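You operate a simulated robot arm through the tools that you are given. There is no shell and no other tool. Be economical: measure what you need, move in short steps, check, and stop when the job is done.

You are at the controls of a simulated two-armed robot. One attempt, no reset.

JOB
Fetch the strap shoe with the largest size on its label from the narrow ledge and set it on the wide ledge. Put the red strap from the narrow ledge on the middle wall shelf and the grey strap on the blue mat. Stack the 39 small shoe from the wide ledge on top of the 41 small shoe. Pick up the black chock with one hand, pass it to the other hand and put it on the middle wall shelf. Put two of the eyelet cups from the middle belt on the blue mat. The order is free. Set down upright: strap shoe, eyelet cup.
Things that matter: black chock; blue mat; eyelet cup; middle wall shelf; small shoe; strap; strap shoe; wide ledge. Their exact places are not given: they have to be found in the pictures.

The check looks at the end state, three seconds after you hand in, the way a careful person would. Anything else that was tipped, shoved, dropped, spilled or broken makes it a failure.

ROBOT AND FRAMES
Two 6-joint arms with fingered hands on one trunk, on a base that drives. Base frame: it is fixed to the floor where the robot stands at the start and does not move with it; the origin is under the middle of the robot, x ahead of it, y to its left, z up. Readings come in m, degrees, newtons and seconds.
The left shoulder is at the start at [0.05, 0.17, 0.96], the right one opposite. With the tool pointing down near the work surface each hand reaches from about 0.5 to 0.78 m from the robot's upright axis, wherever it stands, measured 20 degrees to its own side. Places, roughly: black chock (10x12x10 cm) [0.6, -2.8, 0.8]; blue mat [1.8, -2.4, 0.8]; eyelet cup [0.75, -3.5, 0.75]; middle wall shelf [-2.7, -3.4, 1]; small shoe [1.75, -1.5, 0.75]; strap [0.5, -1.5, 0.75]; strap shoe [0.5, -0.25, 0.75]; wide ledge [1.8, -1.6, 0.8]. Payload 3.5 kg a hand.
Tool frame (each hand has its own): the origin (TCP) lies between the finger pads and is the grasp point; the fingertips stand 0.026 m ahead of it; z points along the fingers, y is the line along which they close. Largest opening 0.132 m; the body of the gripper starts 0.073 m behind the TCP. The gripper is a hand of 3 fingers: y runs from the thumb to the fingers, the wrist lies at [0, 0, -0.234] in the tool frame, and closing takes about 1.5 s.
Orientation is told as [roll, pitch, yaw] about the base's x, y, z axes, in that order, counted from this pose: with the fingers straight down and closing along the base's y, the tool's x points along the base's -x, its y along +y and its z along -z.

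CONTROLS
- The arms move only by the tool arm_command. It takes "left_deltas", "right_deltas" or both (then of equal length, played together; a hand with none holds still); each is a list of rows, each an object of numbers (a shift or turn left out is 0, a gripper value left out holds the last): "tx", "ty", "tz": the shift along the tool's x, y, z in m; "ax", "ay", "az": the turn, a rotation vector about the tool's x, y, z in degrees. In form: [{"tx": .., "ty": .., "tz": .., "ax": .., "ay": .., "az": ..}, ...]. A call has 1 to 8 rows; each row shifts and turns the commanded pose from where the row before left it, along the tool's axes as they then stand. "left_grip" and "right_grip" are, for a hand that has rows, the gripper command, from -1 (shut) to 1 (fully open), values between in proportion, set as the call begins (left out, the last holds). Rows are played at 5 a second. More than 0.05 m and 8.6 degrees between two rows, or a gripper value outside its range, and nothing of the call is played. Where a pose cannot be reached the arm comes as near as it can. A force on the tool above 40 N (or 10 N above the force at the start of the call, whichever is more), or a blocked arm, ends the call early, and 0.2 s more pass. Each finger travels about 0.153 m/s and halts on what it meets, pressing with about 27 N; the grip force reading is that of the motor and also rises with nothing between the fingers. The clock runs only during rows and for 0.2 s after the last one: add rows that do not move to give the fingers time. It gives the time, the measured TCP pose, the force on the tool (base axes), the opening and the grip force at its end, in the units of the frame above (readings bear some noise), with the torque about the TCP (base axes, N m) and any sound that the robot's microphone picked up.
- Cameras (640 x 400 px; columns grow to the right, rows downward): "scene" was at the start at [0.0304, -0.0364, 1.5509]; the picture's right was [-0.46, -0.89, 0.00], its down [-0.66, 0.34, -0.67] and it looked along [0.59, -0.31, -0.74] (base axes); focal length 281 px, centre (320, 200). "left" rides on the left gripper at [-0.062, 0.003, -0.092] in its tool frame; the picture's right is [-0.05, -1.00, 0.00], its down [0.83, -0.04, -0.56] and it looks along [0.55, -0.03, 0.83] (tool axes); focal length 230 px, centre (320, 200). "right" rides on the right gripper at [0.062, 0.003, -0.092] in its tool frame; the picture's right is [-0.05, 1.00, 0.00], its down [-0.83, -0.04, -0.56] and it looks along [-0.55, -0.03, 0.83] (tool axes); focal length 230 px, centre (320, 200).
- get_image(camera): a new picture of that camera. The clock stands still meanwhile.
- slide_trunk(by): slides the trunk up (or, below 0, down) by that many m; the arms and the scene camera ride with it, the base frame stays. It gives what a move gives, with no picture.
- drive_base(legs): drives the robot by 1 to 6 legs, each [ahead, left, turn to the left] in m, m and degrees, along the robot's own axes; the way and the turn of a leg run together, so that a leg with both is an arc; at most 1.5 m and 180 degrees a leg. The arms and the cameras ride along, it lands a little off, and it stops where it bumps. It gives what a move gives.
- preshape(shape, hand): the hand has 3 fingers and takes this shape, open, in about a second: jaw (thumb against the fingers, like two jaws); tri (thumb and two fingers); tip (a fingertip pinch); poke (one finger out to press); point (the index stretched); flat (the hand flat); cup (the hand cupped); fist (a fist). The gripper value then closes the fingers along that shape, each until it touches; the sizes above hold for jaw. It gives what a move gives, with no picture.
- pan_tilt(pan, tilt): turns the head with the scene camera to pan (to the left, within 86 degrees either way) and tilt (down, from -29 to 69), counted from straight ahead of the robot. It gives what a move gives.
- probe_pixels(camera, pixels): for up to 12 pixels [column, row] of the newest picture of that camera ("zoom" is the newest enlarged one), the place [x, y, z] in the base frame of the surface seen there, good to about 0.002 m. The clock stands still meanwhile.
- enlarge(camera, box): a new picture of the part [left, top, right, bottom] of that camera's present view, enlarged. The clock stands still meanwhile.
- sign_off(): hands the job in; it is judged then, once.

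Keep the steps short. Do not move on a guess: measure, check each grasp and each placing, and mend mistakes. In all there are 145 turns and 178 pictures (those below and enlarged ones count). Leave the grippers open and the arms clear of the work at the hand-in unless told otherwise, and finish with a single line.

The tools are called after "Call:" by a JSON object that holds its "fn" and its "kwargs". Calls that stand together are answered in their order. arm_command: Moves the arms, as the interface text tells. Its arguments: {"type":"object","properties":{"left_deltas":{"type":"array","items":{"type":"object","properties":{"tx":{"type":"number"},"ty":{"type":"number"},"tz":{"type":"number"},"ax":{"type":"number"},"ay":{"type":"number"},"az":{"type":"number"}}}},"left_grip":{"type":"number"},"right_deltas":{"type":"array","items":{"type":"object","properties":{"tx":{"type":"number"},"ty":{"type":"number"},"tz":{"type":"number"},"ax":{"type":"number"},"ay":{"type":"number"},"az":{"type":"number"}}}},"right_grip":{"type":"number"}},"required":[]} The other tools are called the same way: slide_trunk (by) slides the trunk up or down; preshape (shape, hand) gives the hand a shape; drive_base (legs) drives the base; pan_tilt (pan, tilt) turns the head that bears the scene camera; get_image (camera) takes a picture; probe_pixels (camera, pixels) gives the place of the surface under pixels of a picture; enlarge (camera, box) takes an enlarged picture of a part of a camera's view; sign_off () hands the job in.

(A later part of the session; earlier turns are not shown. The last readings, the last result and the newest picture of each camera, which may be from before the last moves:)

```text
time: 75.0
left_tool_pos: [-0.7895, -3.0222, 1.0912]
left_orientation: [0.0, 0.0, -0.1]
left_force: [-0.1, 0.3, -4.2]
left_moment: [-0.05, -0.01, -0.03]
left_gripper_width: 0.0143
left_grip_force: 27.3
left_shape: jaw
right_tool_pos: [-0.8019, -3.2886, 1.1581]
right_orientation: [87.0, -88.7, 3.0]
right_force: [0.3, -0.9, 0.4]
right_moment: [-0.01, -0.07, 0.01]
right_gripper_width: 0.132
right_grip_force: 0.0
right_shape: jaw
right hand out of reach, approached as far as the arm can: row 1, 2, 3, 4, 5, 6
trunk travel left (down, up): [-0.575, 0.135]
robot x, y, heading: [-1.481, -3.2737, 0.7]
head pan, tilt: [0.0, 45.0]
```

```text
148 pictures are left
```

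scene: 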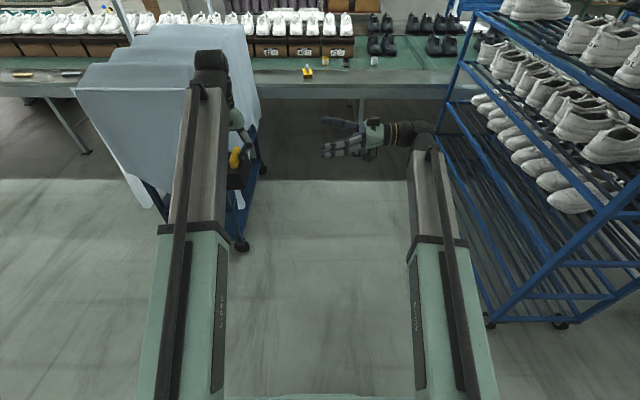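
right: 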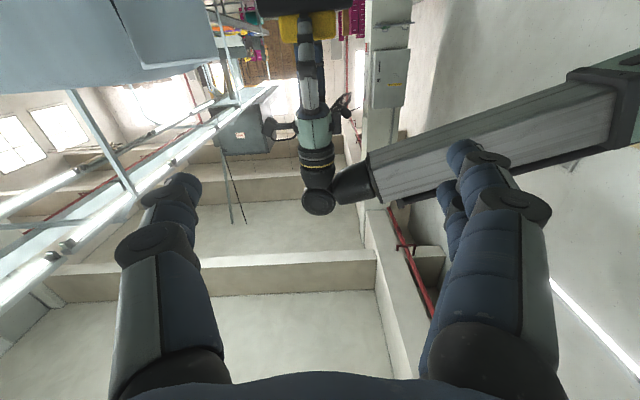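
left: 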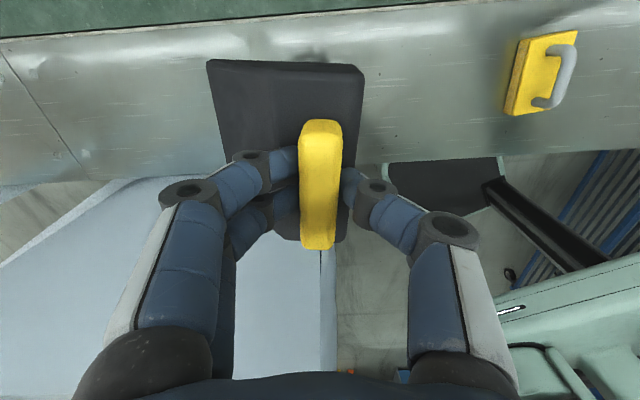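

The sideways level hand can't come lower. New plan: tilt both hands 45° inward (perpendicular to each other). First the right hand backs off and tilts down while the left tilts.

Call:
{"fn": "arm_command", "kwargs": {"right_deltas": [{"tz": -0.045, "ty": 0.02}, {"tz": -0.045, "ty": 0.02}, {"ay": 7.5}, {"ay": 7.5}, {"ay": 7.5}, {"ay": 7.5}, {"ay": 7.5}, {"ay": 7.5}], "left_deltas": [{}, {}, {"ax": 7.5}, {"ax": 7.5}, {"ax": 7.5}, {"ax": 7.5}, {"ax": 7.5}, {"ax": 7.5}]}}

Call:
{"fn": "get_image", "kwargs": {"camera": "scene"}}

```text
time: 76.8
left_tool_pos: [-0.7974, -3.0239, 1.0874]
left_orientation: [-45.0, -0.2, 0.2]
left_force: [-0.7, 0.3, -4.0]
left_moment: [0.15, -0.01, -0.02]
left_gripper_width: 0.0139
left_grip_force: 27.2
left_shape: jaw
left hand out of reach, approached as far as the arm can: row 6, 8
right_tool_pos: [-0.8409, -3.3764, 1.1601]
right_orientation: [0.8, -44.9, 89.5]
right_force: [-0.5, -0.7, -0.3]
right_moment: [0.0, 0.02, 0.0]
right_gripper_width: 0.1321
right_grip_force: 0.1
right_shape: jaw
trunk travel left (down, up): [-0.575, 0.135]
robot x, y, heading: [-1.4838, -3.2686, 0.5]
head pan, tilt: [0.0, 45.0]
```

```text
147 pictures are left
```

scene: 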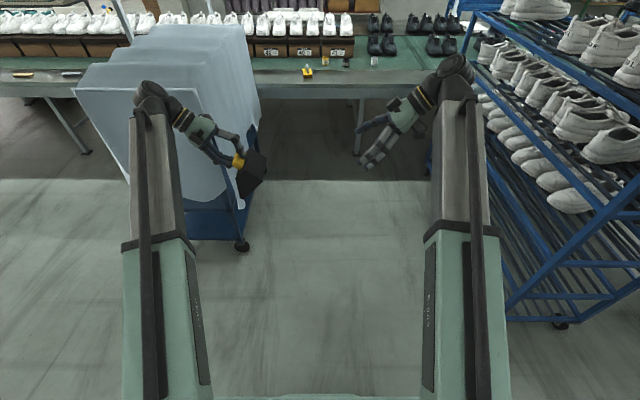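

Both tilts work. I lower the right hand a bit and bring the chock in front of it at about 0.15 m stand-off.

Call:
{"fn": "arm_command", "kwargs": {"right_deltas": [{"tx": 0.0265, "tz": 0.0265}, {"tx": 0.0265, "tz": 0.0265}, {}, {}, {}, {}], "left_deltas": [{"tx": 0.0073, "ty": -0.0183, "tz": 0.0317}, {"tx": 0.0073, "ty": -0.0183, "tz": 0.0317}, {"tx": 0.0073, "ty": -0.0183, "tz": 0.0317}, {"tx": 0.0073, "ty": -0.0183, "tz": 0.0317}, {"tx": 0.0073, "ty": -0.0183, "tz": 0.0317}, {"tx": 0.0073, "ty": -0.0183, "tz": 0.0317}]}}

Call:
{"fn": "get_image", "kwargs": {"camera": "scene"}}

Call:
{"fn": "get_image", "kwargs": {"camera": "right"}}

```text
time: 78.2
left_tool_pos: [-0.842, -3.2364, 1.0312]
left_orientation: [-45.1, 0.1, 0.0]
left_force: [-0.4, -1.1, -4.4]
left_moment: [0.09, 0.02, 0.04]
left_gripper_width: 0.0142
left_grip_force: 26.3
left_shape: jaw
right_tool_pos: [-0.8453, -3.3605, 1.1029]
right_orientation: [1.7, -45.0, 88.2]
right_force: [-0.3, 0.0, -1.3]
right_moment: [-0.01, -0.03, 0.01]
right_gripper_width: 0.132
right_grip_force: 0.1
right_shape: jaw
right hand out of reach, approached as far as the arm can: row 1, 2
trunk travel left (down, up): [-0.575, 0.135]
robot x, y, heading: [-1.4797, -3.2672, 0.6]
head pan, tilt: [0.0, 45.0]
```

```text
146 pictures are left
```

scene: 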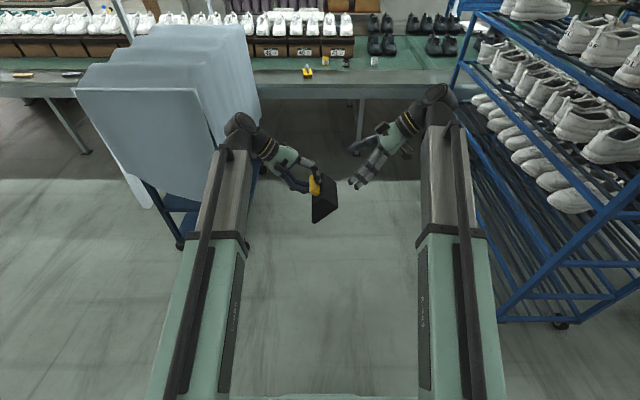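

```text
145 pictures are left
```

right: 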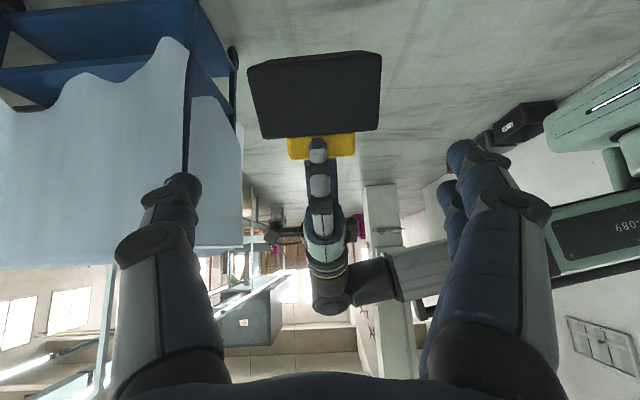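

The right camera sees the chock's flat face well. I measure its corners.

Call:
{"fn": "probe_pixels", "kwargs": {"camera": "right", "pixels": [[252, 74], [268, 132], [377, 123], [376, 60], [315, 95], [292, 146], [350, 142]]}}

```text
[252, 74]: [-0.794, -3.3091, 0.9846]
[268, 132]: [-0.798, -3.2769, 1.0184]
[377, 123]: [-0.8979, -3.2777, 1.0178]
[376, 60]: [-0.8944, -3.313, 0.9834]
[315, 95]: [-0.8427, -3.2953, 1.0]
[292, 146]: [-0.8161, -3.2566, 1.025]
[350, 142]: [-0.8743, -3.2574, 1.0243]
```

Face centre is (-0.846,-3.294,1.0005). I shift the chock 0.025 up-left to line up and 0.075 toward the right hand.

Call:
{"fn": "arm_command", "kwargs": {"left_deltas": [{"tz": -0.025}, {"ty": -0.025}, {"ty": -0.025}, {"ty": -0.025}, {}], "right_deltas": [{}, {}, {}, {"tz": 0.02}, {"tz": 0.01}]}}

Call:
{"fn": "get_image", "kwargs": {"camera": "right"}}

```text
time: 79.4
left_tool_pos: [-0.8401, -3.2728, 1.1014]
left_orientation: [-45.0, 0.0, -0.1]
left_force: [0.1, 0.0, -4.9]
left_moment: [0.14, 0.02, 0.0]
left_gripper_width: 0.0139
left_grip_force: 27.1
left_shape: jaw
right_tool_pos: [-0.8441, -3.3339, 1.086]
right_orientation: [1.1, -45.1, 88.9]
right_force: [0.3, 0.0, 0.3]
right_moment: [0.01, 0.0, -0.01]
right_gripper_width: 0.1317
right_grip_force: 0.1
right_shape: jaw
right hand out of reach, approached as far as the arm can: row 4
trunk travel left (down, up): [-0.575, 0.135]
robot x, y, heading: [-1.4811, -3.2731, 0.6]
head pan, tilt: [0.0, 45.0]
```

```text
144 pictures are left
```

right: 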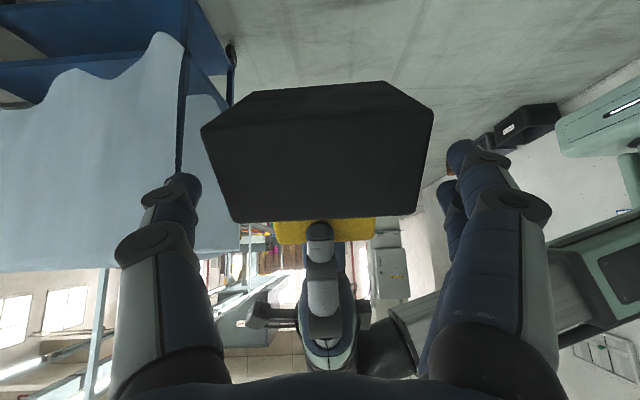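

Call:
{"fn": "probe_pixels", "kwargs": {"camera": "right", "pixels": [[208, 134], [232, 216], [414, 212], [426, 120], [320, 165], [320, 130], [320, 205]]}}

```text
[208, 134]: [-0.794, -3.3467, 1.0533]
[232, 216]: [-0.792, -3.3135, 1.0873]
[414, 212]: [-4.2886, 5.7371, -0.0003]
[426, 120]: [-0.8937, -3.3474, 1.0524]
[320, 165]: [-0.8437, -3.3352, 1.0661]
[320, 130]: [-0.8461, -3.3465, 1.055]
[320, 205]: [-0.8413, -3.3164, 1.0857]
```

Remaining: 0.042 along the approach, 0.009 across. I bring the chock in with the left hand.

Call:
{"fn": "arm_command", "kwargs": {"left_deltas": [{"tz": -0.009}, {"ty": -0.02}, {"ty": -0.012}, {"ty": -0.009}, {}]}}

Call:
{"fn": "get_image", "kwargs": {"camera": "right"}}

Call:
{"fn": "get_image", "kwargs": {"camera": "scene"}}

```text
time: 80.6
left_tool_pos: [-0.8413, -3.2949, 1.1353]
left_orientation: [-44.8, -0.1, 0.0]
left_force: [1.1, 6.7, -7.2]
left_moment: [0.46, -0.04, -0.01]
left_gripper_width: 0.0141
left_grip_force: 26.9
left_shape: jaw
right_tool_pos: [-0.8434, -3.3356, 1.0855]
right_orientation: [1.1, -45.0, 89.0]
right_force: [-1.4, -7.0, 2.8]
right_moment: [0.08, -0.04, 0.03]
right_gripper_width: 0.1318
right_grip_force: 0.0
right_shape: jaw
trunk travel left (down, up): [-0.575, 0.135]
robot x, y, heading: [-1.4799, -3.2702, 0.9]
head pan, tilt: [0.0, 45.0]
```

```text
143 pictures are left
```

right: 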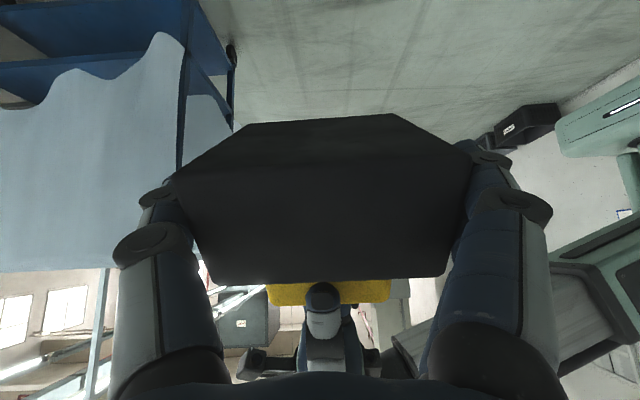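

```text
142 pictures are left
```

scene: 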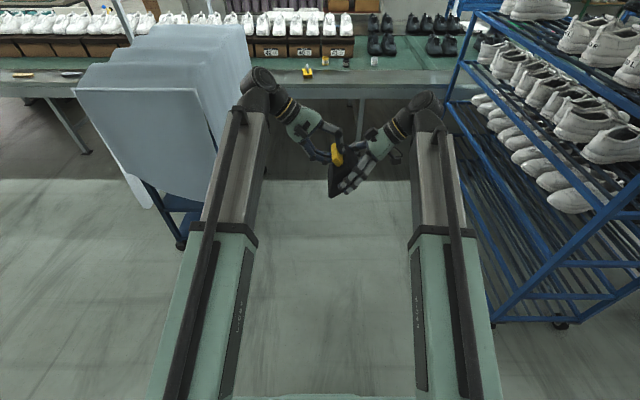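

There's a slight contact (7 N). I ease back 4 mm and close the right hand.

Call:
{"fn": "arm_command", "kwargs": {"left_deltas": [{"ty": 0.004}, {}, {}, {}, {}, {}, {}, {}], "right_deltas": [{}, {}, {}, {}, {}, {}, {}, {}], "right_grip": -1}}

Call:
{"fn": "get_image", "kwargs": {"camera": "right"}}

Call:
{"fn": "enlarge", "kwargs": {"camera": "scene", "box": [230, 60, 450, 220]}}

```text
time: 82.4
left_tool_pos: [-0.8422, -3.2916, 1.1339]
left_orientation: [-45.1, 0.0, -0.1]
left_force: [3.7, -9.3, 1.8]
left_moment: [-0.14, -0.09, 0.01]
left_gripper_width: 0.0133
left_grip_force: 26.9
left_shape: jaw
right_tool_pos: [-0.8432, -3.3335, 1.0856]
right_orientation: [1.2, -45.1, 88.9]
right_force: [-4.4, 8.8, -2.5]
right_moment: [-0.41, -0.06, 0.14]
right_gripper_width: 0.1084
right_grip_force: 27.2
right_shape: jaw
trunk travel left (down, up): [-0.575, 0.135]
robot x, y, heading: [-1.4798, -3.2708, 0.9]
head pan, tilt: [0.0, 45.0]
```

```text
141 pictures are left
```

right: 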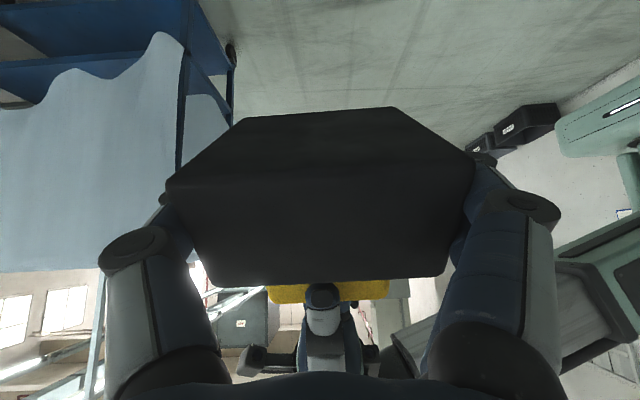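

```text
2.50 times, centred on (340, 140) of scene
```

zoom: 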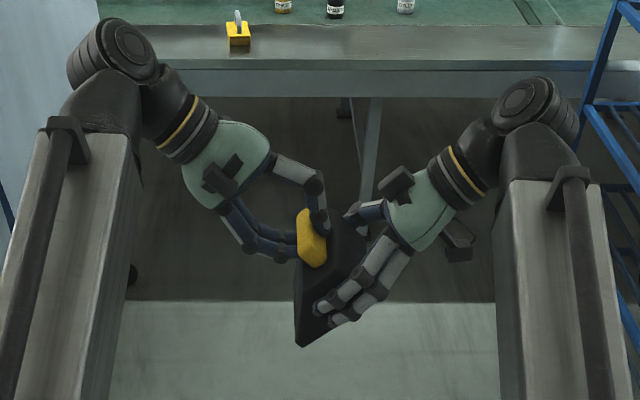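

Right grip is firm at 0.108 m. I open the left hand slightly and withdraw it.

Call:
{"fn": "arm_command", "kwargs": {"left_deltas": [{}, {}, {"tz": -0.01}, {"tz": -0.03}, {"tz": -0.04}, {"tz": -0.02, "ty": 0.03}, {"ty": 0.04}, {"ty": 0.04}], "left_grip": -0.45}}

Call:
{"fn": "get_image", "kwargs": {"camera": "scene"}}

Call:
{"fn": "get_image", "kwargs": {"camera": "right"}}

```text
time: 84.2
left_tool_pos: [-0.8407, -3.1462, 1.1253]
left_orientation: [-45.0, -0.1, -0.2]
left_force: [-1.5, -0.1, 0.3]
left_moment: [0.01, -0.02, 0.01]
left_gripper_width: 0.0361
left_grip_force: 0.1
left_shape: jaw
right_tool_pos: [-0.8444, -3.3353, 1.0858]
right_orientation: [1.2, -45.1, 88.9]
right_force: [0.9, -0.1, 0.0]
right_moment: [-0.05, 0.0, 0.0]
right_gripper_width: 0.1081
right_grip_force: 27.4
right_shape: jaw
trunk travel left (down, up): [-0.575, 0.135]
robot x, y, heading: [-1.4781, -3.2717, 0.6]
head pan, tilt: [0.0, 45.0]
```

```text
139 pictures are left
```

scene: 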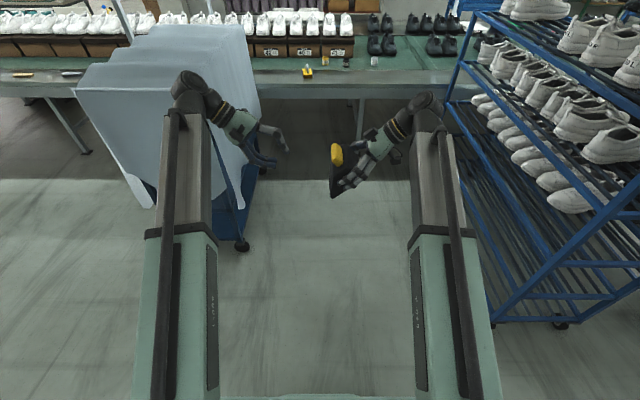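

```text
138 pictures are left
```

right: 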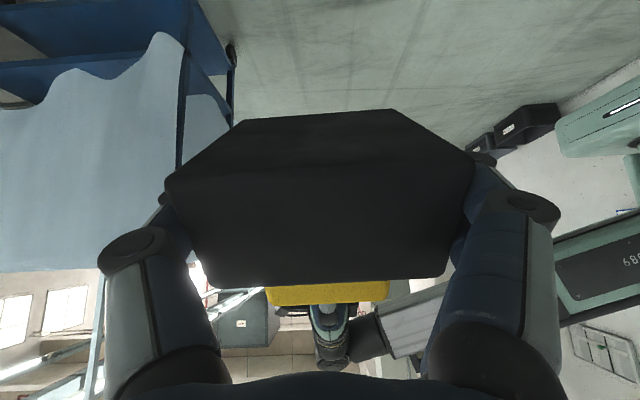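

Hand-over done: the right hand holds the chock. I put the left hand back to tool-down and drive toward the straps.

Call:
{"fn": "arm_command", "kwargs": {"left_deltas": [{"ax": -7.5, "ty": 0.02}, {"ax": -7.5, "ty": 0.02}, {"ax": -7.5, "ty": 0.02}, {"ax": -7.5, "ty": 0.02}, {"ax": -7.5}, {"ax": -7.5, "tz": 0.03}, {"tz": 0.03}], "left_grip": 1}}

Call:
{"fn": "drive_base", "kwargs": {"legs": [[0, 1.5, 0], [0, 0.4, 0], [1.5, 0, 0], [0.08, 0, 0], [0, 0, -70]]}}

Call:
{"fn": "get_image", "kwargs": {"camera": "left"}}

Call:
{"fn": "pan_tilt", "kwargs": {"pan": 20, "tilt": 48}}

Call:
{"fn": "get_image", "kwargs": {"camera": "scene"}}

```text
time: 85.8
left_tool_pos: [-0.8395, -3.0807, 1.0225]
left_orientation: [0.1, 0.0, -0.1]
left_force: [-1.0, 0.1, -0.9]
left_moment: [-0.01, 0.03, 0.01]
left_gripper_width: 0.1318
left_grip_force: 0.1
left_shape: jaw
right_tool_pos: [-0.8441, -3.3344, 1.0861]
right_orientation: [1.2, -45.2, 88.9]
right_force: [0.2, -0.5, 0.5]
right_moment: [-0.05, 0.01, 0.0]
right_gripper_width: 0.1083
right_grip_force: 27.4
right_shape: jaw
trunk travel left (down, up): [-0.575, 0.135]
robot x, y, heading: [-1.4804, -3.2693, 0.4]
head pan, tilt: [0.0, 45.0]
```

```text
time: 106.1
left_tool_pos: [0.4675, -1.8411, 1.0219]
left_orientation: [0.0, 0.1, -69.0]
left_force: [1.1, 0.3, -0.9]
left_moment: [-0.01, 0.01, 0.0]
left_gripper_width: 0.1322
left_grip_force: 0.0
left_shape: jaw
right_tool_pos: [0.2286, -1.9297, 1.085]
right_orientation: [1.0, -45.1, 20.0]
right_force: [0.9, -0.3, -4.6]
right_moment: [-0.02, 0.04, -0.01]
right_gripper_width: 0.1083
right_grip_force: 26.6
right_shape: jaw
trunk travel left (down, up): [-0.575, 0.135]
robot x, y, heading: [0.0582, -1.3121, -68.7]
head pan, tilt: [0.0, 45.0]
```

```text
137 pictures are left
```

left: 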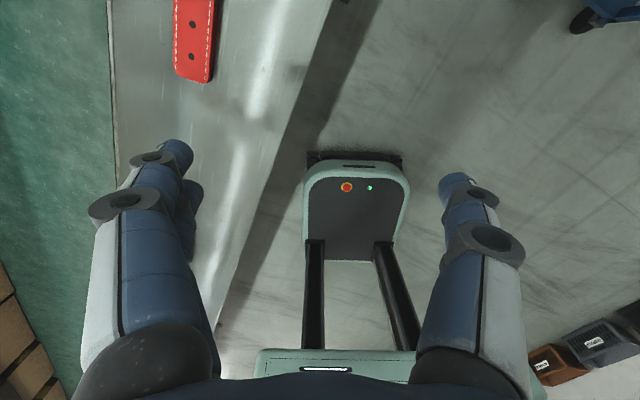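

```text
time: 106.9
left_tool_pos: [0.4666, -1.8408, 1.0241]
left_orientation: [0.0, -0.1, -69.0]
left_force: [0.0, 0.2, 0.2]
left_moment: [0.01, 0.03, -0.02]
left_gripper_width: 0.1318
left_grip_force: 0.2
left_shape: jaw
right_tool_pos: [0.2279, -1.929, 1.086]
right_orientation: [1.3, -45.1, 20.1]
right_force: [-0.2, -0.4, -5.4]
right_moment: [-0.01, 0.08, 0.0]
right_gripper_width: 0.1078
right_grip_force: 26.9
right_shape: jaw
trunk travel left (down, up): [-0.575, 0.135]
robot x, y, heading: [0.062, -1.3102, -68.4]
head pan, tilt: [20.0, 48.0]
```

```text
136 pictures are left
```

scene: 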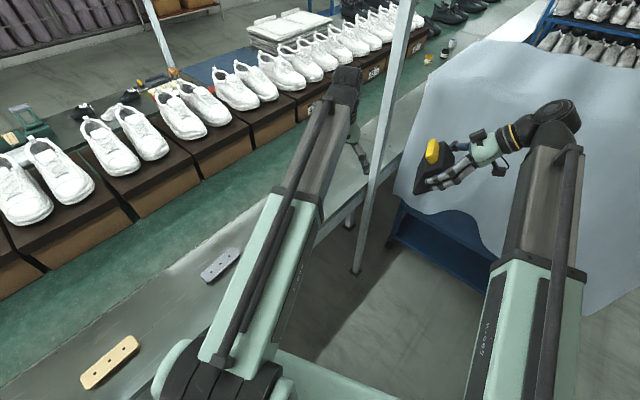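

I see the red strap at left-camera (193,40). I measure it.

Call:
{"fn": "probe_pixels", "kwargs": {"camera": "left", "pixels": [[195, 78], [178, 60], [207, 60], [178, 10], [213, 10], [190, 95], [193, 40]]}}

Call:
{"fn": "probe_pixels", "kwargs": {"camera": "scene", "pixels": [[355, 270], [395, 120], [375, 205], [425, 215]]}}

```text
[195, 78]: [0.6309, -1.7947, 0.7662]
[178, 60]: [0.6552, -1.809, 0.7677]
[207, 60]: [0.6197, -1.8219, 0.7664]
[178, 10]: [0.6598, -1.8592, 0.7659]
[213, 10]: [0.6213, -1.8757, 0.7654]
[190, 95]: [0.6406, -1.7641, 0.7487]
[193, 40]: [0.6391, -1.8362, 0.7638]
```

```text
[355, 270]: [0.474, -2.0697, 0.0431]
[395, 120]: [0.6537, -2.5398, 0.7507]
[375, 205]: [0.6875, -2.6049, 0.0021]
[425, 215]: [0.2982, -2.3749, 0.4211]
```

Strap: centre ≈(0.639,-1.838), top 0.767, long axis near -85°. I turn the left hand, move it out over the ledge away from the post, and drive 6 cm closer.

Call:
{"fn": "arm_command", "kwargs": {"left_deltas": [{"az": 8, "ty": 0.04}, {"az": 8, "ty": 0.04}, {"ty": 0.04}]}}

Call:
{"fn": "drive_base", "kwargs": {"legs": [[0.06, 0, 0]]}}

Call:
{"fn": "get_image", "kwargs": {"camera": "left"}}

```text
time: 107.7
left_tool_pos: [0.5821, -1.8154, 1.0219]
left_orientation: [0.0, 0.0, -85.0]
left_force: [-0.4, -0.5, -0.2]
left_moment: [-0.05, 0.02, 0.0]
left_gripper_width: 0.1317
left_grip_force: 0.0
left_shape: jaw
right_tool_pos: [0.2296, -1.9305, 1.0872]
right_orientation: [1.2, -45.0, 20.0]
right_force: [-0.4, -1.0, -4.0]
right_moment: [-0.01, 0.05, 0.0]
right_gripper_width: 0.1083
right_grip_force: 27.1
right_shape: jaw
trunk travel left (down, up): [-0.575, 0.135]
robot x, y, heading: [0.0621, -1.317, -68.3]
head pan, tilt: [20.0, 48.0]
```

```text
time: 108.7
left_tool_pos: [0.6037, -1.8711, 1.0214]
left_orientation: [0.0, 0.0, -85.1]
left_force: [0.1, -0.9, -0.5]
left_moment: [0.0, 0.07, -0.02]
left_gripper_width: 0.1322
left_grip_force: 0.1
left_shape: jaw
right_tool_pos: [0.251, -1.9861, 1.0845]
right_orientation: [1.3, -45.1, 20.0]
right_force: [0.6, -0.6, -4.9]
right_moment: [0.01, 0.03, 0.02]
right_gripper_width: 0.1081
right_grip_force: 27.7
right_shape: jaw
trunk travel left (down, up): [-0.575, 0.135]
robot x, y, heading: [0.0829, -1.3706, -68.1]
head pan, tilt: [20.0, 48.0]
```

```text
135 pictures are left
```

left: 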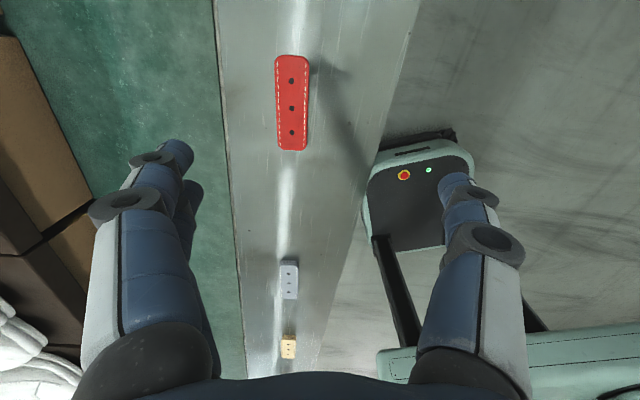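

Call:
{"fn": "probe_pixels", "kwargs": {"camera": "left", "pixels": [[292, 58], [292, 148], [277, 100], [308, 100], [292, 104], [280, 140], [305, 140], [277, 70], [308, 70]]}}

```text
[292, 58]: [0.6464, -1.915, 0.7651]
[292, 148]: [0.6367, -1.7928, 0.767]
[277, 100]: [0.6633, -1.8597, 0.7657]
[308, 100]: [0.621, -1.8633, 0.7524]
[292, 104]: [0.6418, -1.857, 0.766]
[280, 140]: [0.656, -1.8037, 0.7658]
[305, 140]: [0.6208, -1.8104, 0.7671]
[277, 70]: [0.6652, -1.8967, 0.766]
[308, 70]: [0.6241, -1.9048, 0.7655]
```

Strap centre (0.642,-1.854), 0.125 × 0.04 m. I descend onto it to TCP z 0.778.

Call:
{"fn": "arm_command", "kwargs": {"left_deltas": [{"tx": 0.0137, "ty": 0.0396}, {"tz": 0.045}, {"tz": 0.045}, {"tz": 0.045}, {"tz": 0.045}, {"tz": 0.04}, {"tz": 0.022}]}}

Call:
{"fn": "get_image", "kwargs": {"camera": "left"}}

```text
time: 110.3
left_tool_pos: [0.643, -1.8536, 0.7782]
left_orientation: [0.0, 0.0, -85.1]
left_force: [0.2, 0.3, -0.4]
left_moment: [-0.03, -0.01, -0.01]
left_gripper_width: 0.1319
left_grip_force: 0.2
left_shape: jaw
right_tool_pos: [0.2503, -1.9852, 1.0859]
right_orientation: [1.2, -45.1, 20.1]
right_force: [0.5, 0.5, -3.1]
right_moment: [0.0, 0.03, 0.02]
right_gripper_width: 0.108
right_grip_force: 26.5
right_shape: jaw
trunk travel left (down, up): [-0.575, 0.135]
robot x, y, heading: [0.0816, -1.3675, -68.4]
head pan, tilt: [20.0, 48.0]
```

```text
134 pictures are left
```

left: 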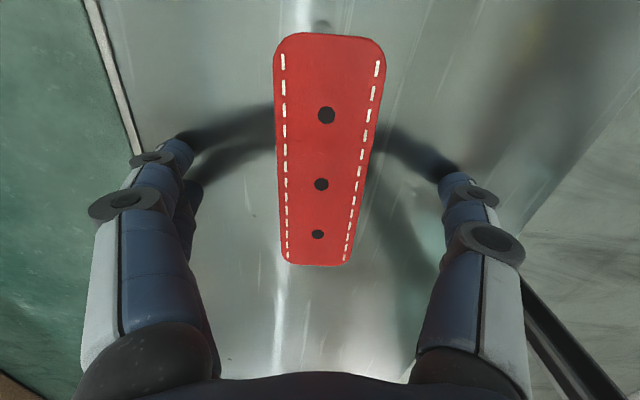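

Centred. I close and lift.

Call:
{"fn": "arm_command", "kwargs": {"left_deltas": [{}, {}, {}, {}, {}, {}, {}], "left_grip": -1}}

Call:
{"fn": "arm_command", "kwargs": {"left_deltas": [{"tz": -0.02}, {"tz": -0.04}, {"tz": -0.045}, {"tz": -0.045}, {"tz": -0.045}, {"tz": -0.045}]}}

Call:
{"fn": "get_image", "kwargs": {"camera": "left"}}

```text
time: 111.9
left_tool_pos: [0.6429, -1.8527, 0.7783]
left_orientation: [-0.1, 0.2, -85.1]
left_force: [-0.4, 0.0, 0.4]
left_moment: [-0.03, -0.03, -0.01]
left_gripper_width: 0.0398
left_grip_force: 27.9
left_shape: jaw
right_tool_pos: [0.2502, -1.985, 1.0856]
right_orientation: [1.3, -45.0, 20.0]
right_force: [-0.2, -0.4, -3.8]
right_moment: [-0.02, 0.05, 0.0]
right_gripper_width: 0.1082
right_grip_force: 27.0
right_shape: jaw
trunk travel left (down, up): [-0.575, 0.135]
robot x, y, heading: [0.0825, -1.3733, -68.4]
head pan, tilt: [20.0, 48.0]
```

```text
time: 113.3
left_tool_pos: [0.6419, -1.8559, 1.0198]
left_orientation: [0.1, -0.1, -85.1]
left_force: [0.6, 0.0, -0.9]
left_moment: [0.01, -0.02, 0.03]
left_gripper_width: 0.0402
left_grip_force: 27.2
left_shape: jaw
right_tool_pos: [0.2489, -1.9855, 1.0846]
right_orientation: [1.2, -45.1, 19.9]
right_force: [0.4, 0.7, -4.4]
right_moment: [-0.02, 0.05, -0.01]
right_gripper_width: 0.1081
right_grip_force: 27.0
right_shape: jaw
trunk travel left (down, up): [-0.575, 0.135]
robot x, y, heading: [0.0827, -1.3675, -68.2]
head pan, tilt: [20.0, 48.0]
```

```text
133 pictures are left
```

left: 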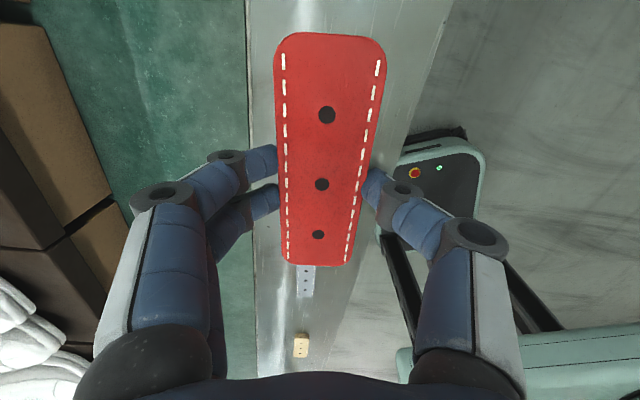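

Strap held. Now I drive to the rack: turn, back out, turn around and slide along to face it.

Call:
{"fn": "drive_base", "kwargs": {"legs": [[0, 0, 68], [-1.5, 0, 0], [0, 0, 90], [0, 0, 90], [0, 1.5, 0], [0, 0.3, 0]]}}

Call:
{"fn": "pan_tilt", "kwargs": {"pan": 0, "tilt": 25}}

Call:
{"fn": "get_image", "kwargs": {"camera": "scene"}}

```text
time: 140.1
left_tool_pos: [-2.1272, -3.5297, 1.0201]
left_orientation: [0.0, 0.0, 161.4]
left_force: [-0.2, 0.0, -0.7]
left_moment: [0.04, -0.03, 0.0]
left_gripper_width: 0.0388
left_grip_force: 27.2
left_shape: jaw
right_tool_pos: [-2.0894, -3.1181, 1.0854]
right_orientation: [1.2, -45.1, -93.5]
right_force: [-0.9, -0.4, -4.3]
right_moment: [0.08, -0.01, -0.04]
right_gripper_width: 0.107
right_grip_force: 26.4
right_shape: jaw
trunk travel left (down, up): [-0.575, 0.135]
robot x, y, heading: [-1.4591, -3.2099, 178.1]
head pan, tilt: [20.0, 48.0]
```

```text
time: 141.0
left_tool_pos: [-2.1281, -3.5293, 1.0192]
left_orientation: [0.0, 0.0, 161.3]
left_force: [0.4, 0.3, -0.6]
left_moment: [-0.03, 0.0, 0.0]
left_gripper_width: 0.0388
left_grip_force: 27.3
left_shape: jaw
right_tool_pos: [-2.0893, -3.1184, 1.085]
right_orientation: [1.2, -45.0, -93.6]
right_force: [-0.1, 0.0, -4.9]
right_moment: [0.04, 0.0, 0.02]
right_gripper_width: 0.1073
right_grip_force: 26.4
right_shape: jaw
trunk travel left (down, up): [-0.575, 0.135]
robot x, y, heading: [-1.4568, -3.2107, 178.0]
head pan, tilt: [0.0, 25.0]
```

```text
132 pictures are left
```

scene: 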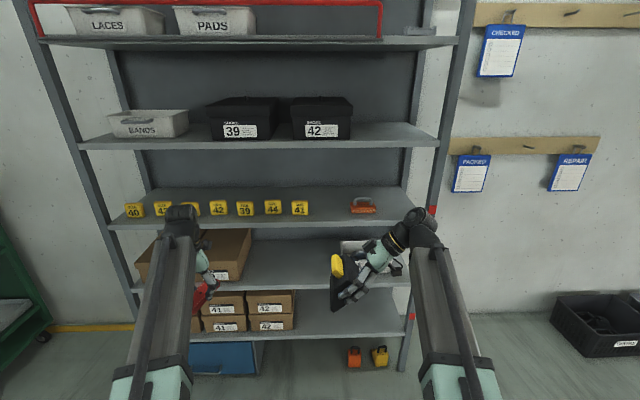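

The middle shelf (3rd of 5) has yellow size cubes and an orange clamp. I measure it and the shelf above.

Call:
{"fn": "probe_pixels", "kwargs": {"camera": "scene", "pixels": [[330, 207], [260, 224], [340, 222], [400, 218], [140, 225], [340, 192], [330, 145], [240, 148], [400, 143], [363, 205], [300, 207], [375, 207]]}}

Call:
{"fn": "enlarge", "kwargs": {"camera": "scene", "box": [100, 170, 460, 260]}}

```text
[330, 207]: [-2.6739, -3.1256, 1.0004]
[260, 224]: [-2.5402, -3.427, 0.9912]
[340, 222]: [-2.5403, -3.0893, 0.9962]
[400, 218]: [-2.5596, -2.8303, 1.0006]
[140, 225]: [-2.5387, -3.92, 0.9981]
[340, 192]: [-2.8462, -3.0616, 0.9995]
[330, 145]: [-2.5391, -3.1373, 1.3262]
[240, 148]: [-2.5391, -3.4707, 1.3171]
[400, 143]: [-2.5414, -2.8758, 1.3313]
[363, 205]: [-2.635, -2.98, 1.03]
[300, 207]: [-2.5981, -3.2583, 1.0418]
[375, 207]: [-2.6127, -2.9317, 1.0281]
```

```text
1.78 times, centred on (280, 215) of scene
```

zoom: 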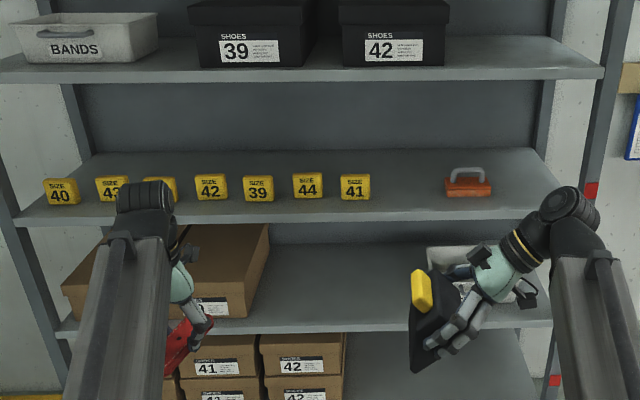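

Free gap between cube 41 (y≈-3.23) and clamp (≈-3.03); also room right of clamp. The shelf is at z 1.000, edge x -2.54. I lower the trunk so a level right hand is reachable, then turn the right hand level and forward.

Call:
{"fn": "slide_trunk", "kwargs": {"by": -0.25}}

Call:
{"fn": "arm_command", "kwargs": {"right_deltas": [{"tz": -0.03, "tx": -0.03}, {"tz": -0.03, "tx": -0.03, "ay": -5}, {"ay": -8, "tx": -0.02}, {"ay": -8, "tx": -0.02}, {"ay": -8}, {"ay": -8}, {"ay": -8}, {"ax": 8}]}}

Call:
{"fn": "arm_command", "kwargs": {"right_deltas": [{"ax": 8}, {"ax": 8}, {"ax": 8}, {"ax": 8}, {"ax": 8}, {"ax": 8}, {"ax": 8}, {"ax": 8}]}}

Call:
{"fn": "get_image", "kwargs": {"camera": "scene"}}

```text
time: 143.6
left_tool_pos: [-2.1274, -3.5286, 0.77]
left_orientation: [0.0, 0.0, 161.6]
left_force: [1.0, -0.7, -0.6]
left_moment: [0.03, -0.01, -0.01]
left_gripper_width: 0.0391
left_grip_force: 27.0
left_shape: jaw
right_tool_pos: [-2.0894, -3.1171, 0.836]
right_orientation: [1.2, -45.1, -93.5]
right_force: [-0.1, -0.5, -4.2]
right_moment: [0.06, 0.0, 0.03]
right_gripper_width: 0.1072
right_grip_force: 27.1
right_shape: jaw
trunk travel left (down, up): [-0.325, 0.385]
robot x, y, heading: [-1.4607, -3.2098, 178.3]
head pan, tilt: [0.0, 25.0]
```

```text
time: 145.3
left_tool_pos: [-2.1277, -3.5297, 0.7702]
left_orientation: [0.0, -0.1, 161.5]
left_force: [-0.4, 0.6, -0.4]
left_moment: [0.03, 0.01, -0.02]
left_gripper_width: 0.039
left_grip_force: 27.3
left_shape: jaw
right_tool_pos: [-2.0923, -3.1415, 0.9523]
right_orientation: [91.0, -89.2, 168.3]
right_force: [-0.2, -0.8, -3.8]
right_moment: [0.06, 0.02, -0.02]
right_gripper_width: 0.1072
right_grip_force: 27.0
right_shape: jaw
trunk travel left (down, up): [-0.325, 0.385]
robot x, y, heading: [-1.4568, -3.2092, 178.3]
head pan, tilt: [0.0, 25.0]
```

```text
time: 147.2
left_tool_pos: [-2.1273, -3.5296, 0.7685]
left_orientation: [-0.1, 0.1, 161.4]
left_force: [0.1, -0.4, -0.8]
left_moment: [0.02, 0.01, -0.01]
left_gripper_width: 0.0388
left_grip_force: 27.2
left_shape: jaw
right_tool_pos: [-2.1288, -3.1416, 0.9645]
right_orientation: [25.2, -89.3, 170.2]
right_force: [0.5, 0.0, -4.2]
right_moment: [0.04, -0.06, 0.02]
right_gripper_width: 0.107
right_grip_force: 26.9
right_shape: jaw
right hand out of reach, approached as far as the arm can: row 6, 7, 8
trunk travel left (down, up): [-0.325, 0.385]
robot x, y, heading: [-1.4551, -3.2119, 178.3]
head pan, tilt: [0.0, 25.0]
```

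```text
130 pictures are left
```

scene: 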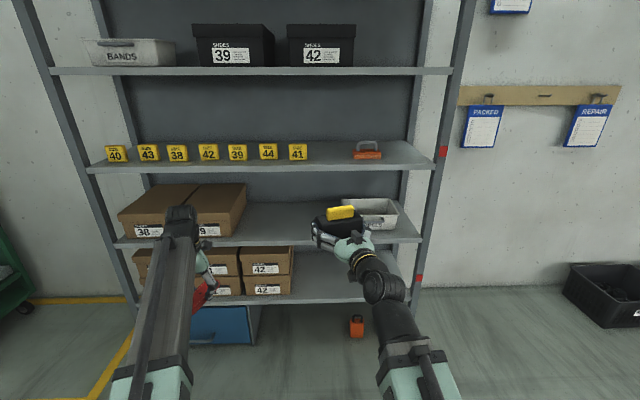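

The hand is nearly level and forward (heading ≈195°). I raise it, extend a bit and turn the last 15°.

Call:
{"fn": "arm_command", "kwargs": {"right_deltas": [{"tz": 0.04, "tx": -0.02}, {"tz": 0.04, "tx": -0.03}, {"ax": 5, "tx": -0.04}, {"ax": 5, "tx": -0.04}, {"ax": 5}]}}

Call:
{"fn": "get_image", "kwargs": {"camera": "scene"}}

Call:
{"fn": "get_image", "kwargs": {"camera": "right"}}

```text
time: 148.3
left_tool_pos: [-2.128, -3.5302, 0.7699]
left_orientation: [0.1, 0.0, 161.4]
left_force: [-0.3, 0.0, -0.5]
left_moment: [-0.01, -0.01, 0.01]
left_gripper_width: 0.0388
left_grip_force: 27.2
left_shape: jaw
right_tool_pos: [-2.209, -3.1611, 1.0922]
right_orientation: [10.3, -89.1, 169.9]
right_force: [-0.2, 0.7, -4.6]
right_moment: [0.03, -0.06, 0.01]
right_gripper_width: 0.1069
right_grip_force: 27.1
right_shape: jaw
trunk travel left (down, up): [-0.325, 0.385]
robot x, y, heading: [-1.4529, -3.2138, 178.0]
head pan, tilt: [0.0, 25.0]
```

```text
129 pictures are left
```

scene: 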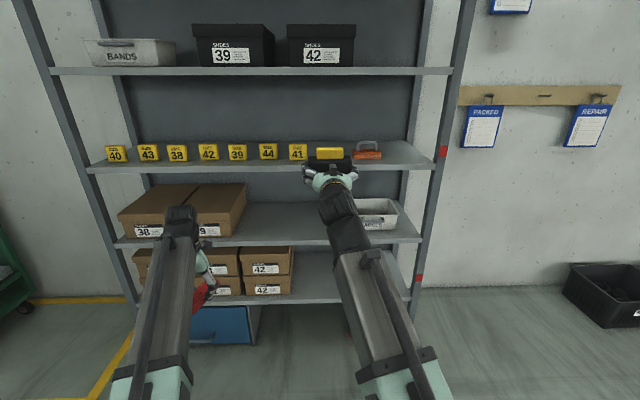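

```text
128 pictures are left
```

right: 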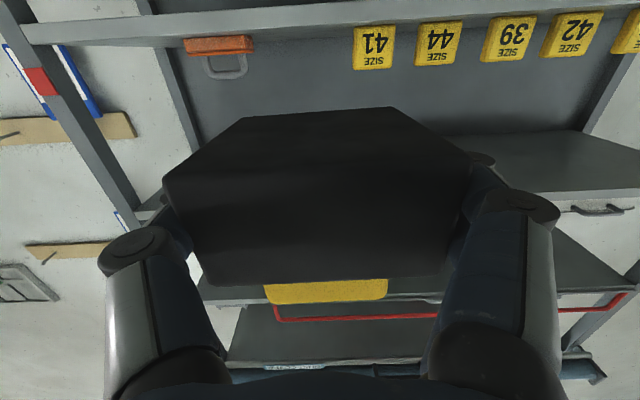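

Level and forward. I measure the gap edges with the right camera, and where the chock bottom is.

Call:
{"fn": "probe_pixels", "kwargs": {"camera": "right", "pixels": [[357, 45], [392, 45], [250, 44], [188, 45], [225, 70], [300, 38], [170, 190], [468, 180], [300, 110], [310, 180], [240, 120], [395, 115]]}}

```text
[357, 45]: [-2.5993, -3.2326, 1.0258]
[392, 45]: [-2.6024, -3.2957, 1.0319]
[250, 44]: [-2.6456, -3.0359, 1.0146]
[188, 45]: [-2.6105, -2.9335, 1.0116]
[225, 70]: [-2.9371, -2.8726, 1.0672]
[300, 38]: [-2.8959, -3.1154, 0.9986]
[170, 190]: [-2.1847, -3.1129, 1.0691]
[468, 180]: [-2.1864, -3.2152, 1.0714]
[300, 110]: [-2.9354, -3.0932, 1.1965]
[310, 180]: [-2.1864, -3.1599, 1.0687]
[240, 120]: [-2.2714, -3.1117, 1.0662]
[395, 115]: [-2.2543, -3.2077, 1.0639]
```

Gap is y -3.232…-3.036. I pull the left hand in, then drive ahead most of the way with a slight shift right.

Call:
{"fn": "arm_command", "kwargs": {"left_deltas": [{"tx": 0.04}, {"tx": 0.04}, {"tx": 0.04}]}}

Call:
{"fn": "drive_base", "kwargs": {"legs": [[0.27, -0.018, 0]]}}

Call:
{"fn": "get_image", "kwargs": {"camera": "right"}}

Call:
{"fn": "get_image", "kwargs": {"camera": "scene"}}

```text
time: 149.2
left_tool_pos: [-2.0128, -3.5659, 0.7718]
left_orientation: [0.0, 0.0, 161.5]
left_force: [0.1, -0.3, -0.8]
left_moment: [-0.01, 0.01, -0.01]
left_gripper_width: 0.039
left_grip_force: 27.0
left_shape: jaw
right_tool_pos: [-2.2095, -3.1608, 1.0911]
right_orientation: [7.4, -89.2, 173.0]
right_force: [-0.1, 0.0, -4.9]
right_moment: [0.01, -0.06, 0.02]
right_gripper_width: 0.107
right_grip_force: 26.9
right_shape: jaw
trunk travel left (down, up): [-0.325, 0.385]
robot x, y, heading: [-1.458, -3.2136, 178.1]
head pan, tilt: [0.0, 25.0]
```

```text
time: 151.1
left_tool_pos: [-2.2935, -3.5394, 0.7724]
left_orientation: [0.0, 0.0, 161.6]
left_force: [-0.1, -0.4, -1.0]
left_moment: [0.02, -0.01, 0.0]
left_gripper_width: 0.0388
left_grip_force: 26.5
left_shape: jaw
right_tool_pos: [-2.4891, -3.1346, 1.0923]
right_orientation: [6.8, -89.2, 173.4]
right_force: [0.7, 0.3, -4.8]
right_moment: [0.03, -0.09, -0.01]
right_gripper_width: 0.1068
right_grip_force: 26.8
right_shape: jaw
trunk travel left (down, up): [-0.325, 0.385]
robot x, y, heading: [-1.7353, -3.1846, 178.1]
head pan, tilt: [0.0, 25.0]
```

```text
127 pictures are left
```

right: 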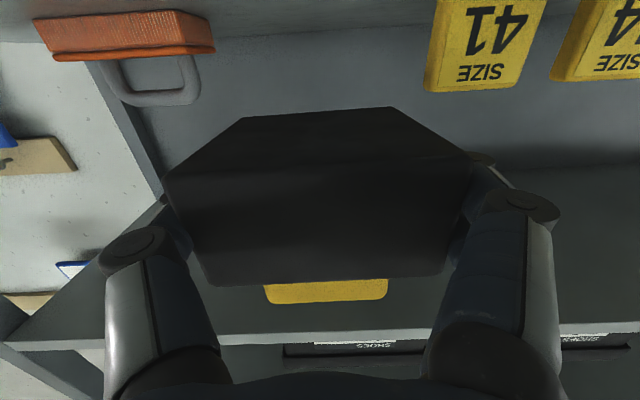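

```text
126 pictures are left
```

scene: 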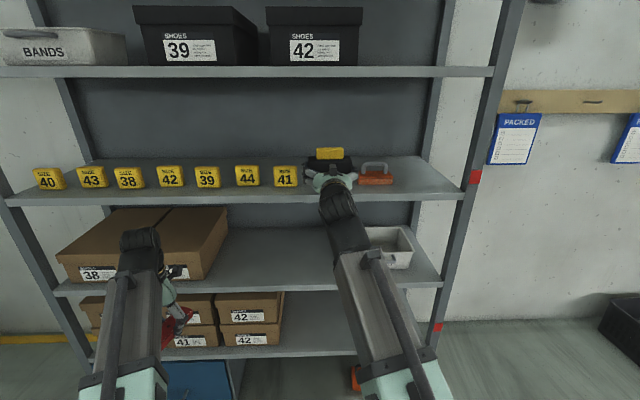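

Aligned at y -3.135. I drive the last 0.1 m.

Call:
{"fn": "drive_base", "kwargs": {"legs": [[0.1, 0.002, 0]]}}

Call:
{"fn": "get_image", "kwargs": {"camera": "right"}}

Call:
{"fn": "probe_pixels", "kwargs": {"camera": "right", "pixels": [[310, 180], [240, 122], [395, 115], [175, 190], [465, 180], [320, 40]]}}

```text
time: 152.3
left_tool_pos: [-2.3928, -3.539, 0.7713]
left_orientation: [0.0, -0.1, 161.7]
left_force: [0.1, -0.1, -1.4]
left_moment: [0.01, -0.03, 0.02]
left_gripper_width: 0.0386
left_grip_force: 26.8
left_shape: jaw
right_tool_pos: [-2.5894, -3.1338, 1.0919]
right_orientation: [6.5, -89.1, 173.9]
right_force: [-0.3, -0.1, -4.4]
right_moment: [-0.01, -0.07, 0.01]
right_gripper_width: 0.1073
right_grip_force: 26.4
right_shape: jaw
trunk travel left (down, up): [-0.325, 0.385]
robot x, y, heading: [-1.8337, -3.1796, 178.2]
head pan, tilt: [0.0, 25.0]
```

```text
125 pictures are left
```

right: 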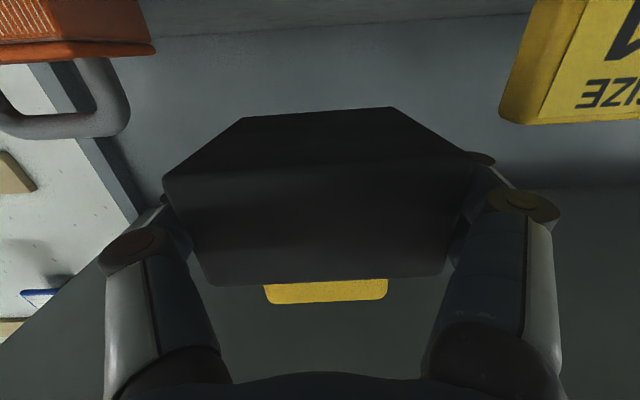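

```text
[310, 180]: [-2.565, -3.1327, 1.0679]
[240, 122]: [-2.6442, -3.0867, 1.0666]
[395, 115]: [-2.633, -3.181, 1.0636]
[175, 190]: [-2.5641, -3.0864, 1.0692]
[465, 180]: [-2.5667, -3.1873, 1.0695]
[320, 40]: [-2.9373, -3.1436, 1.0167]
```

Chock bottom is ~0.066 above the shelf, back edge 2.5 cm inside. I lower it.

Call:
{"fn": "arm_command", "kwargs": {"right_deltas": [{"tx": 0.025}, {"tx": 0.025}, {"tx": 0.01}, {}]}}

Call:
{"fn": "get_image", "kwargs": {"camera": "right"}}

Call:
{"fn": "probe_pixels", "kwargs": {"camera": "right", "pixels": [[310, 180], [240, 122], [395, 117], [175, 190], [465, 180]]}}

```text
time: 153.3
left_tool_pos: [-2.3937, -3.5389, 0.7714]
left_orientation: [0.0, 0.0, 161.6]
left_force: [-0.3, -0.3, -1.0]
left_moment: [-0.02, -0.02, 0.0]
left_gripper_width: 0.0389
left_grip_force: 26.9
left_shape: jaw
right_tool_pos: [-2.5879, -3.133, 1.0312]
right_orientation: [6.8, -89.1, 173.7]
right_force: [-0.1, -0.5, -4.6]
right_moment: [-0.01, -0.01, 0.0]
right_gripper_width: 0.1072
right_grip_force: 27.4
right_shape: jaw
trunk travel left (down, up): [-0.325, 0.385]
robot x, y, heading: [-1.8374, -3.1812, 178.2]
head pan, tilt: [0.0, 25.0]
```

```text
124 pictures are left
```

right: 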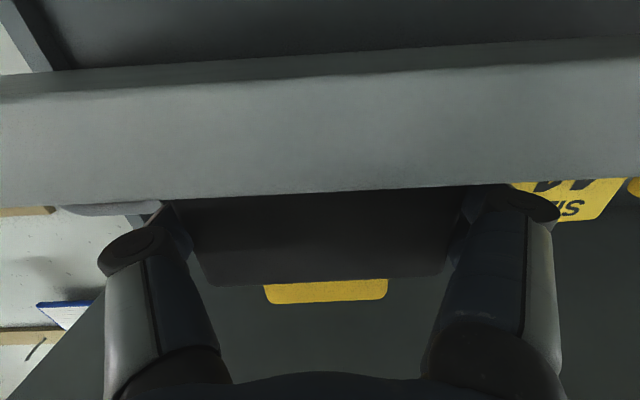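

```text
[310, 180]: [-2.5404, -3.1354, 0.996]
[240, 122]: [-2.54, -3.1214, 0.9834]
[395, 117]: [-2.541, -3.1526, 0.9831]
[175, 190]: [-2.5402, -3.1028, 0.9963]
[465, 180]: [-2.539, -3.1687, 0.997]
```

Nearly down. I lower in 3 mm steps until contact.

Call:
{"fn": "arm_command", "kwargs": {"right_deltas": [{"tx": 0.003}, {"tx": 0.002}, {}]}}

Call:
{"fn": "arm_command", "kwargs": {"right_deltas": [{"tx": 0.002}, {"tx": 0.002}, {}]}}

```text
time: 154.1
left_tool_pos: [-2.3934, -3.5394, 0.7713]
left_orientation: [0.0, 0.0, 161.6]
left_force: [0.3, 0.4, -0.7]
left_moment: [0.0, -0.02, -0.04]
left_gripper_width: 0.0387
left_grip_force: 27.4
left_shape: jaw
right_tool_pos: [-2.5869, -3.1347, 1.0273]
right_orientation: [11.0, -89.2, 169.4]
right_force: [-2.9, 0.0, 4.4]
right_moment: [-0.47, -0.15, -0.2]
right_gripper_width: 0.1069
right_grip_force: 26.9
right_shape: jaw
trunk travel left (down, up): [-0.325, 0.385]
robot x, y, heading: [-1.8378, -3.1842, 178.4]
head pan, tilt: [0.0, 25.0]
```

```text
time: 154.9
left_tool_pos: [-2.3933, -3.5389, 0.7731]
left_orientation: [0.0, 0.1, 161.6]
left_force: [-0.2, 0.3, -1.6]
left_moment: [-0.01, 0.01, 0.03]
left_gripper_width: 0.0387
left_grip_force: 27.3
left_shape: jaw
right_tool_pos: [-2.5866, -3.1338, 1.0253]
right_orientation: [10.9, -89.5, 169.7]
right_force: [-12.0, 1.4, 27.4]
right_moment: [-0.94, -0.12, -0.43]
right_gripper_width: 0.1071
right_grip_force: 27.1
right_shape: jaw
trunk travel left (down, up): [-0.325, 0.385]
robot x, y, heading: [-1.8363, -3.1861, 178.2]
head pan, tilt: [0.0, 25.0]
```

Contact (27 N). I back up 2 mm and open the right hand moderately.

Call:
{"fn": "arm_command", "kwargs": {"right_deltas": [{"tx": -0.002}, {}, {}, {}, {}], "right_grip": 0.85}}

Call:
{"fn": "get_image", "kwargs": {"camera": "right"}}

Call:
{"fn": "enlarge", "kwargs": {"camera": "scene", "box": [230, 120, 430, 245]}}

```text
time: 156.1
left_tool_pos: [-2.3945, -3.54, 0.7711]
left_orientation: [0.0, 0.0, 161.7]
left_force: [-0.3, -0.4, -0.5]
left_moment: [0.01, 0.01, -0.03]
left_gripper_width: 0.0386
left_grip_force: 26.9
left_shape: jaw
right_tool_pos: [-2.5878, -3.1348, 1.0235]
right_orientation: [6.8, -89.1, 173.7]
right_force: [1.1, 1.6, -1.3]
right_moment: [-0.05, 0.07, -0.05]
right_gripper_width: 0.1219
right_grip_force: 0.1
right_shape: jaw
trunk travel left (down, up): [-0.325, 0.385]
robot x, y, heading: [-1.8359, -3.1836, 178.4]
head pan, tilt: [0.0, 25.0]
```

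```text
123 pictures are left
```

right: 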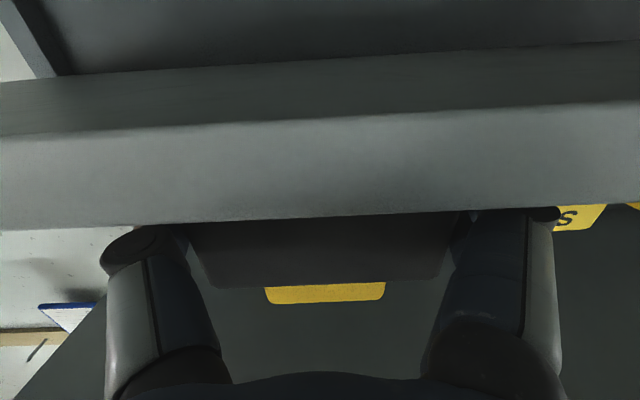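

```text
3.20 times, centred on (330, 182) of scene
```

zoom: 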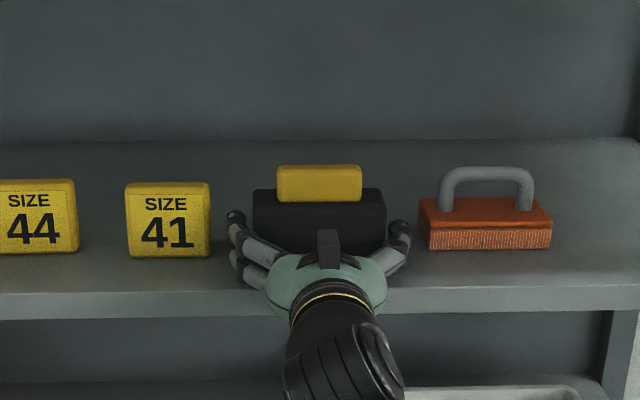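

Chock stands on the shelf, fingers free. I drive straight back.

Call:
{"fn": "drive_base", "kwargs": {"legs": [[-0.15, -0.005, 0], [-0.25, 0, 0]]}}

Call:
{"fn": "get_image", "kwargs": {"camera": "scene"}}

```text
time: 158.9
left_tool_pos: [-1.9926, -3.5464, 0.7711]
left_orientation: [0.0, 0.0, 161.4]
left_force: [-0.8, -0.1, -0.7]
left_moment: [0.0, -0.01, -0.01]
left_gripper_width: 0.0388
left_grip_force: 27.3
left_shape: jaw
right_tool_pos: [-2.1871, -3.1407, 1.0245]
right_orientation: [6.8, -89.1, 173.5]
right_force: [-0.3, 0.5, 0.1]
right_moment: [-0.02, -0.02, -0.02]
right_gripper_width: 0.1219
right_grip_force: 0.1
right_shape: jaw
trunk travel left (down, up): [-0.325, 0.385]
robot x, y, heading: [-1.4349, -3.1928, 178.2]
head pan, tilt: [0.0, 25.0]
```

```text
121 pictures are left
```

scene: 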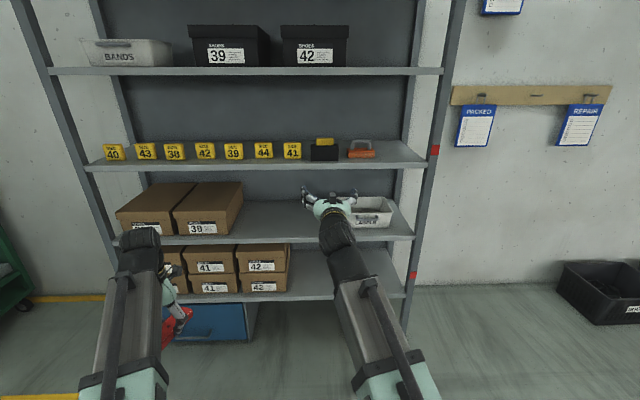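

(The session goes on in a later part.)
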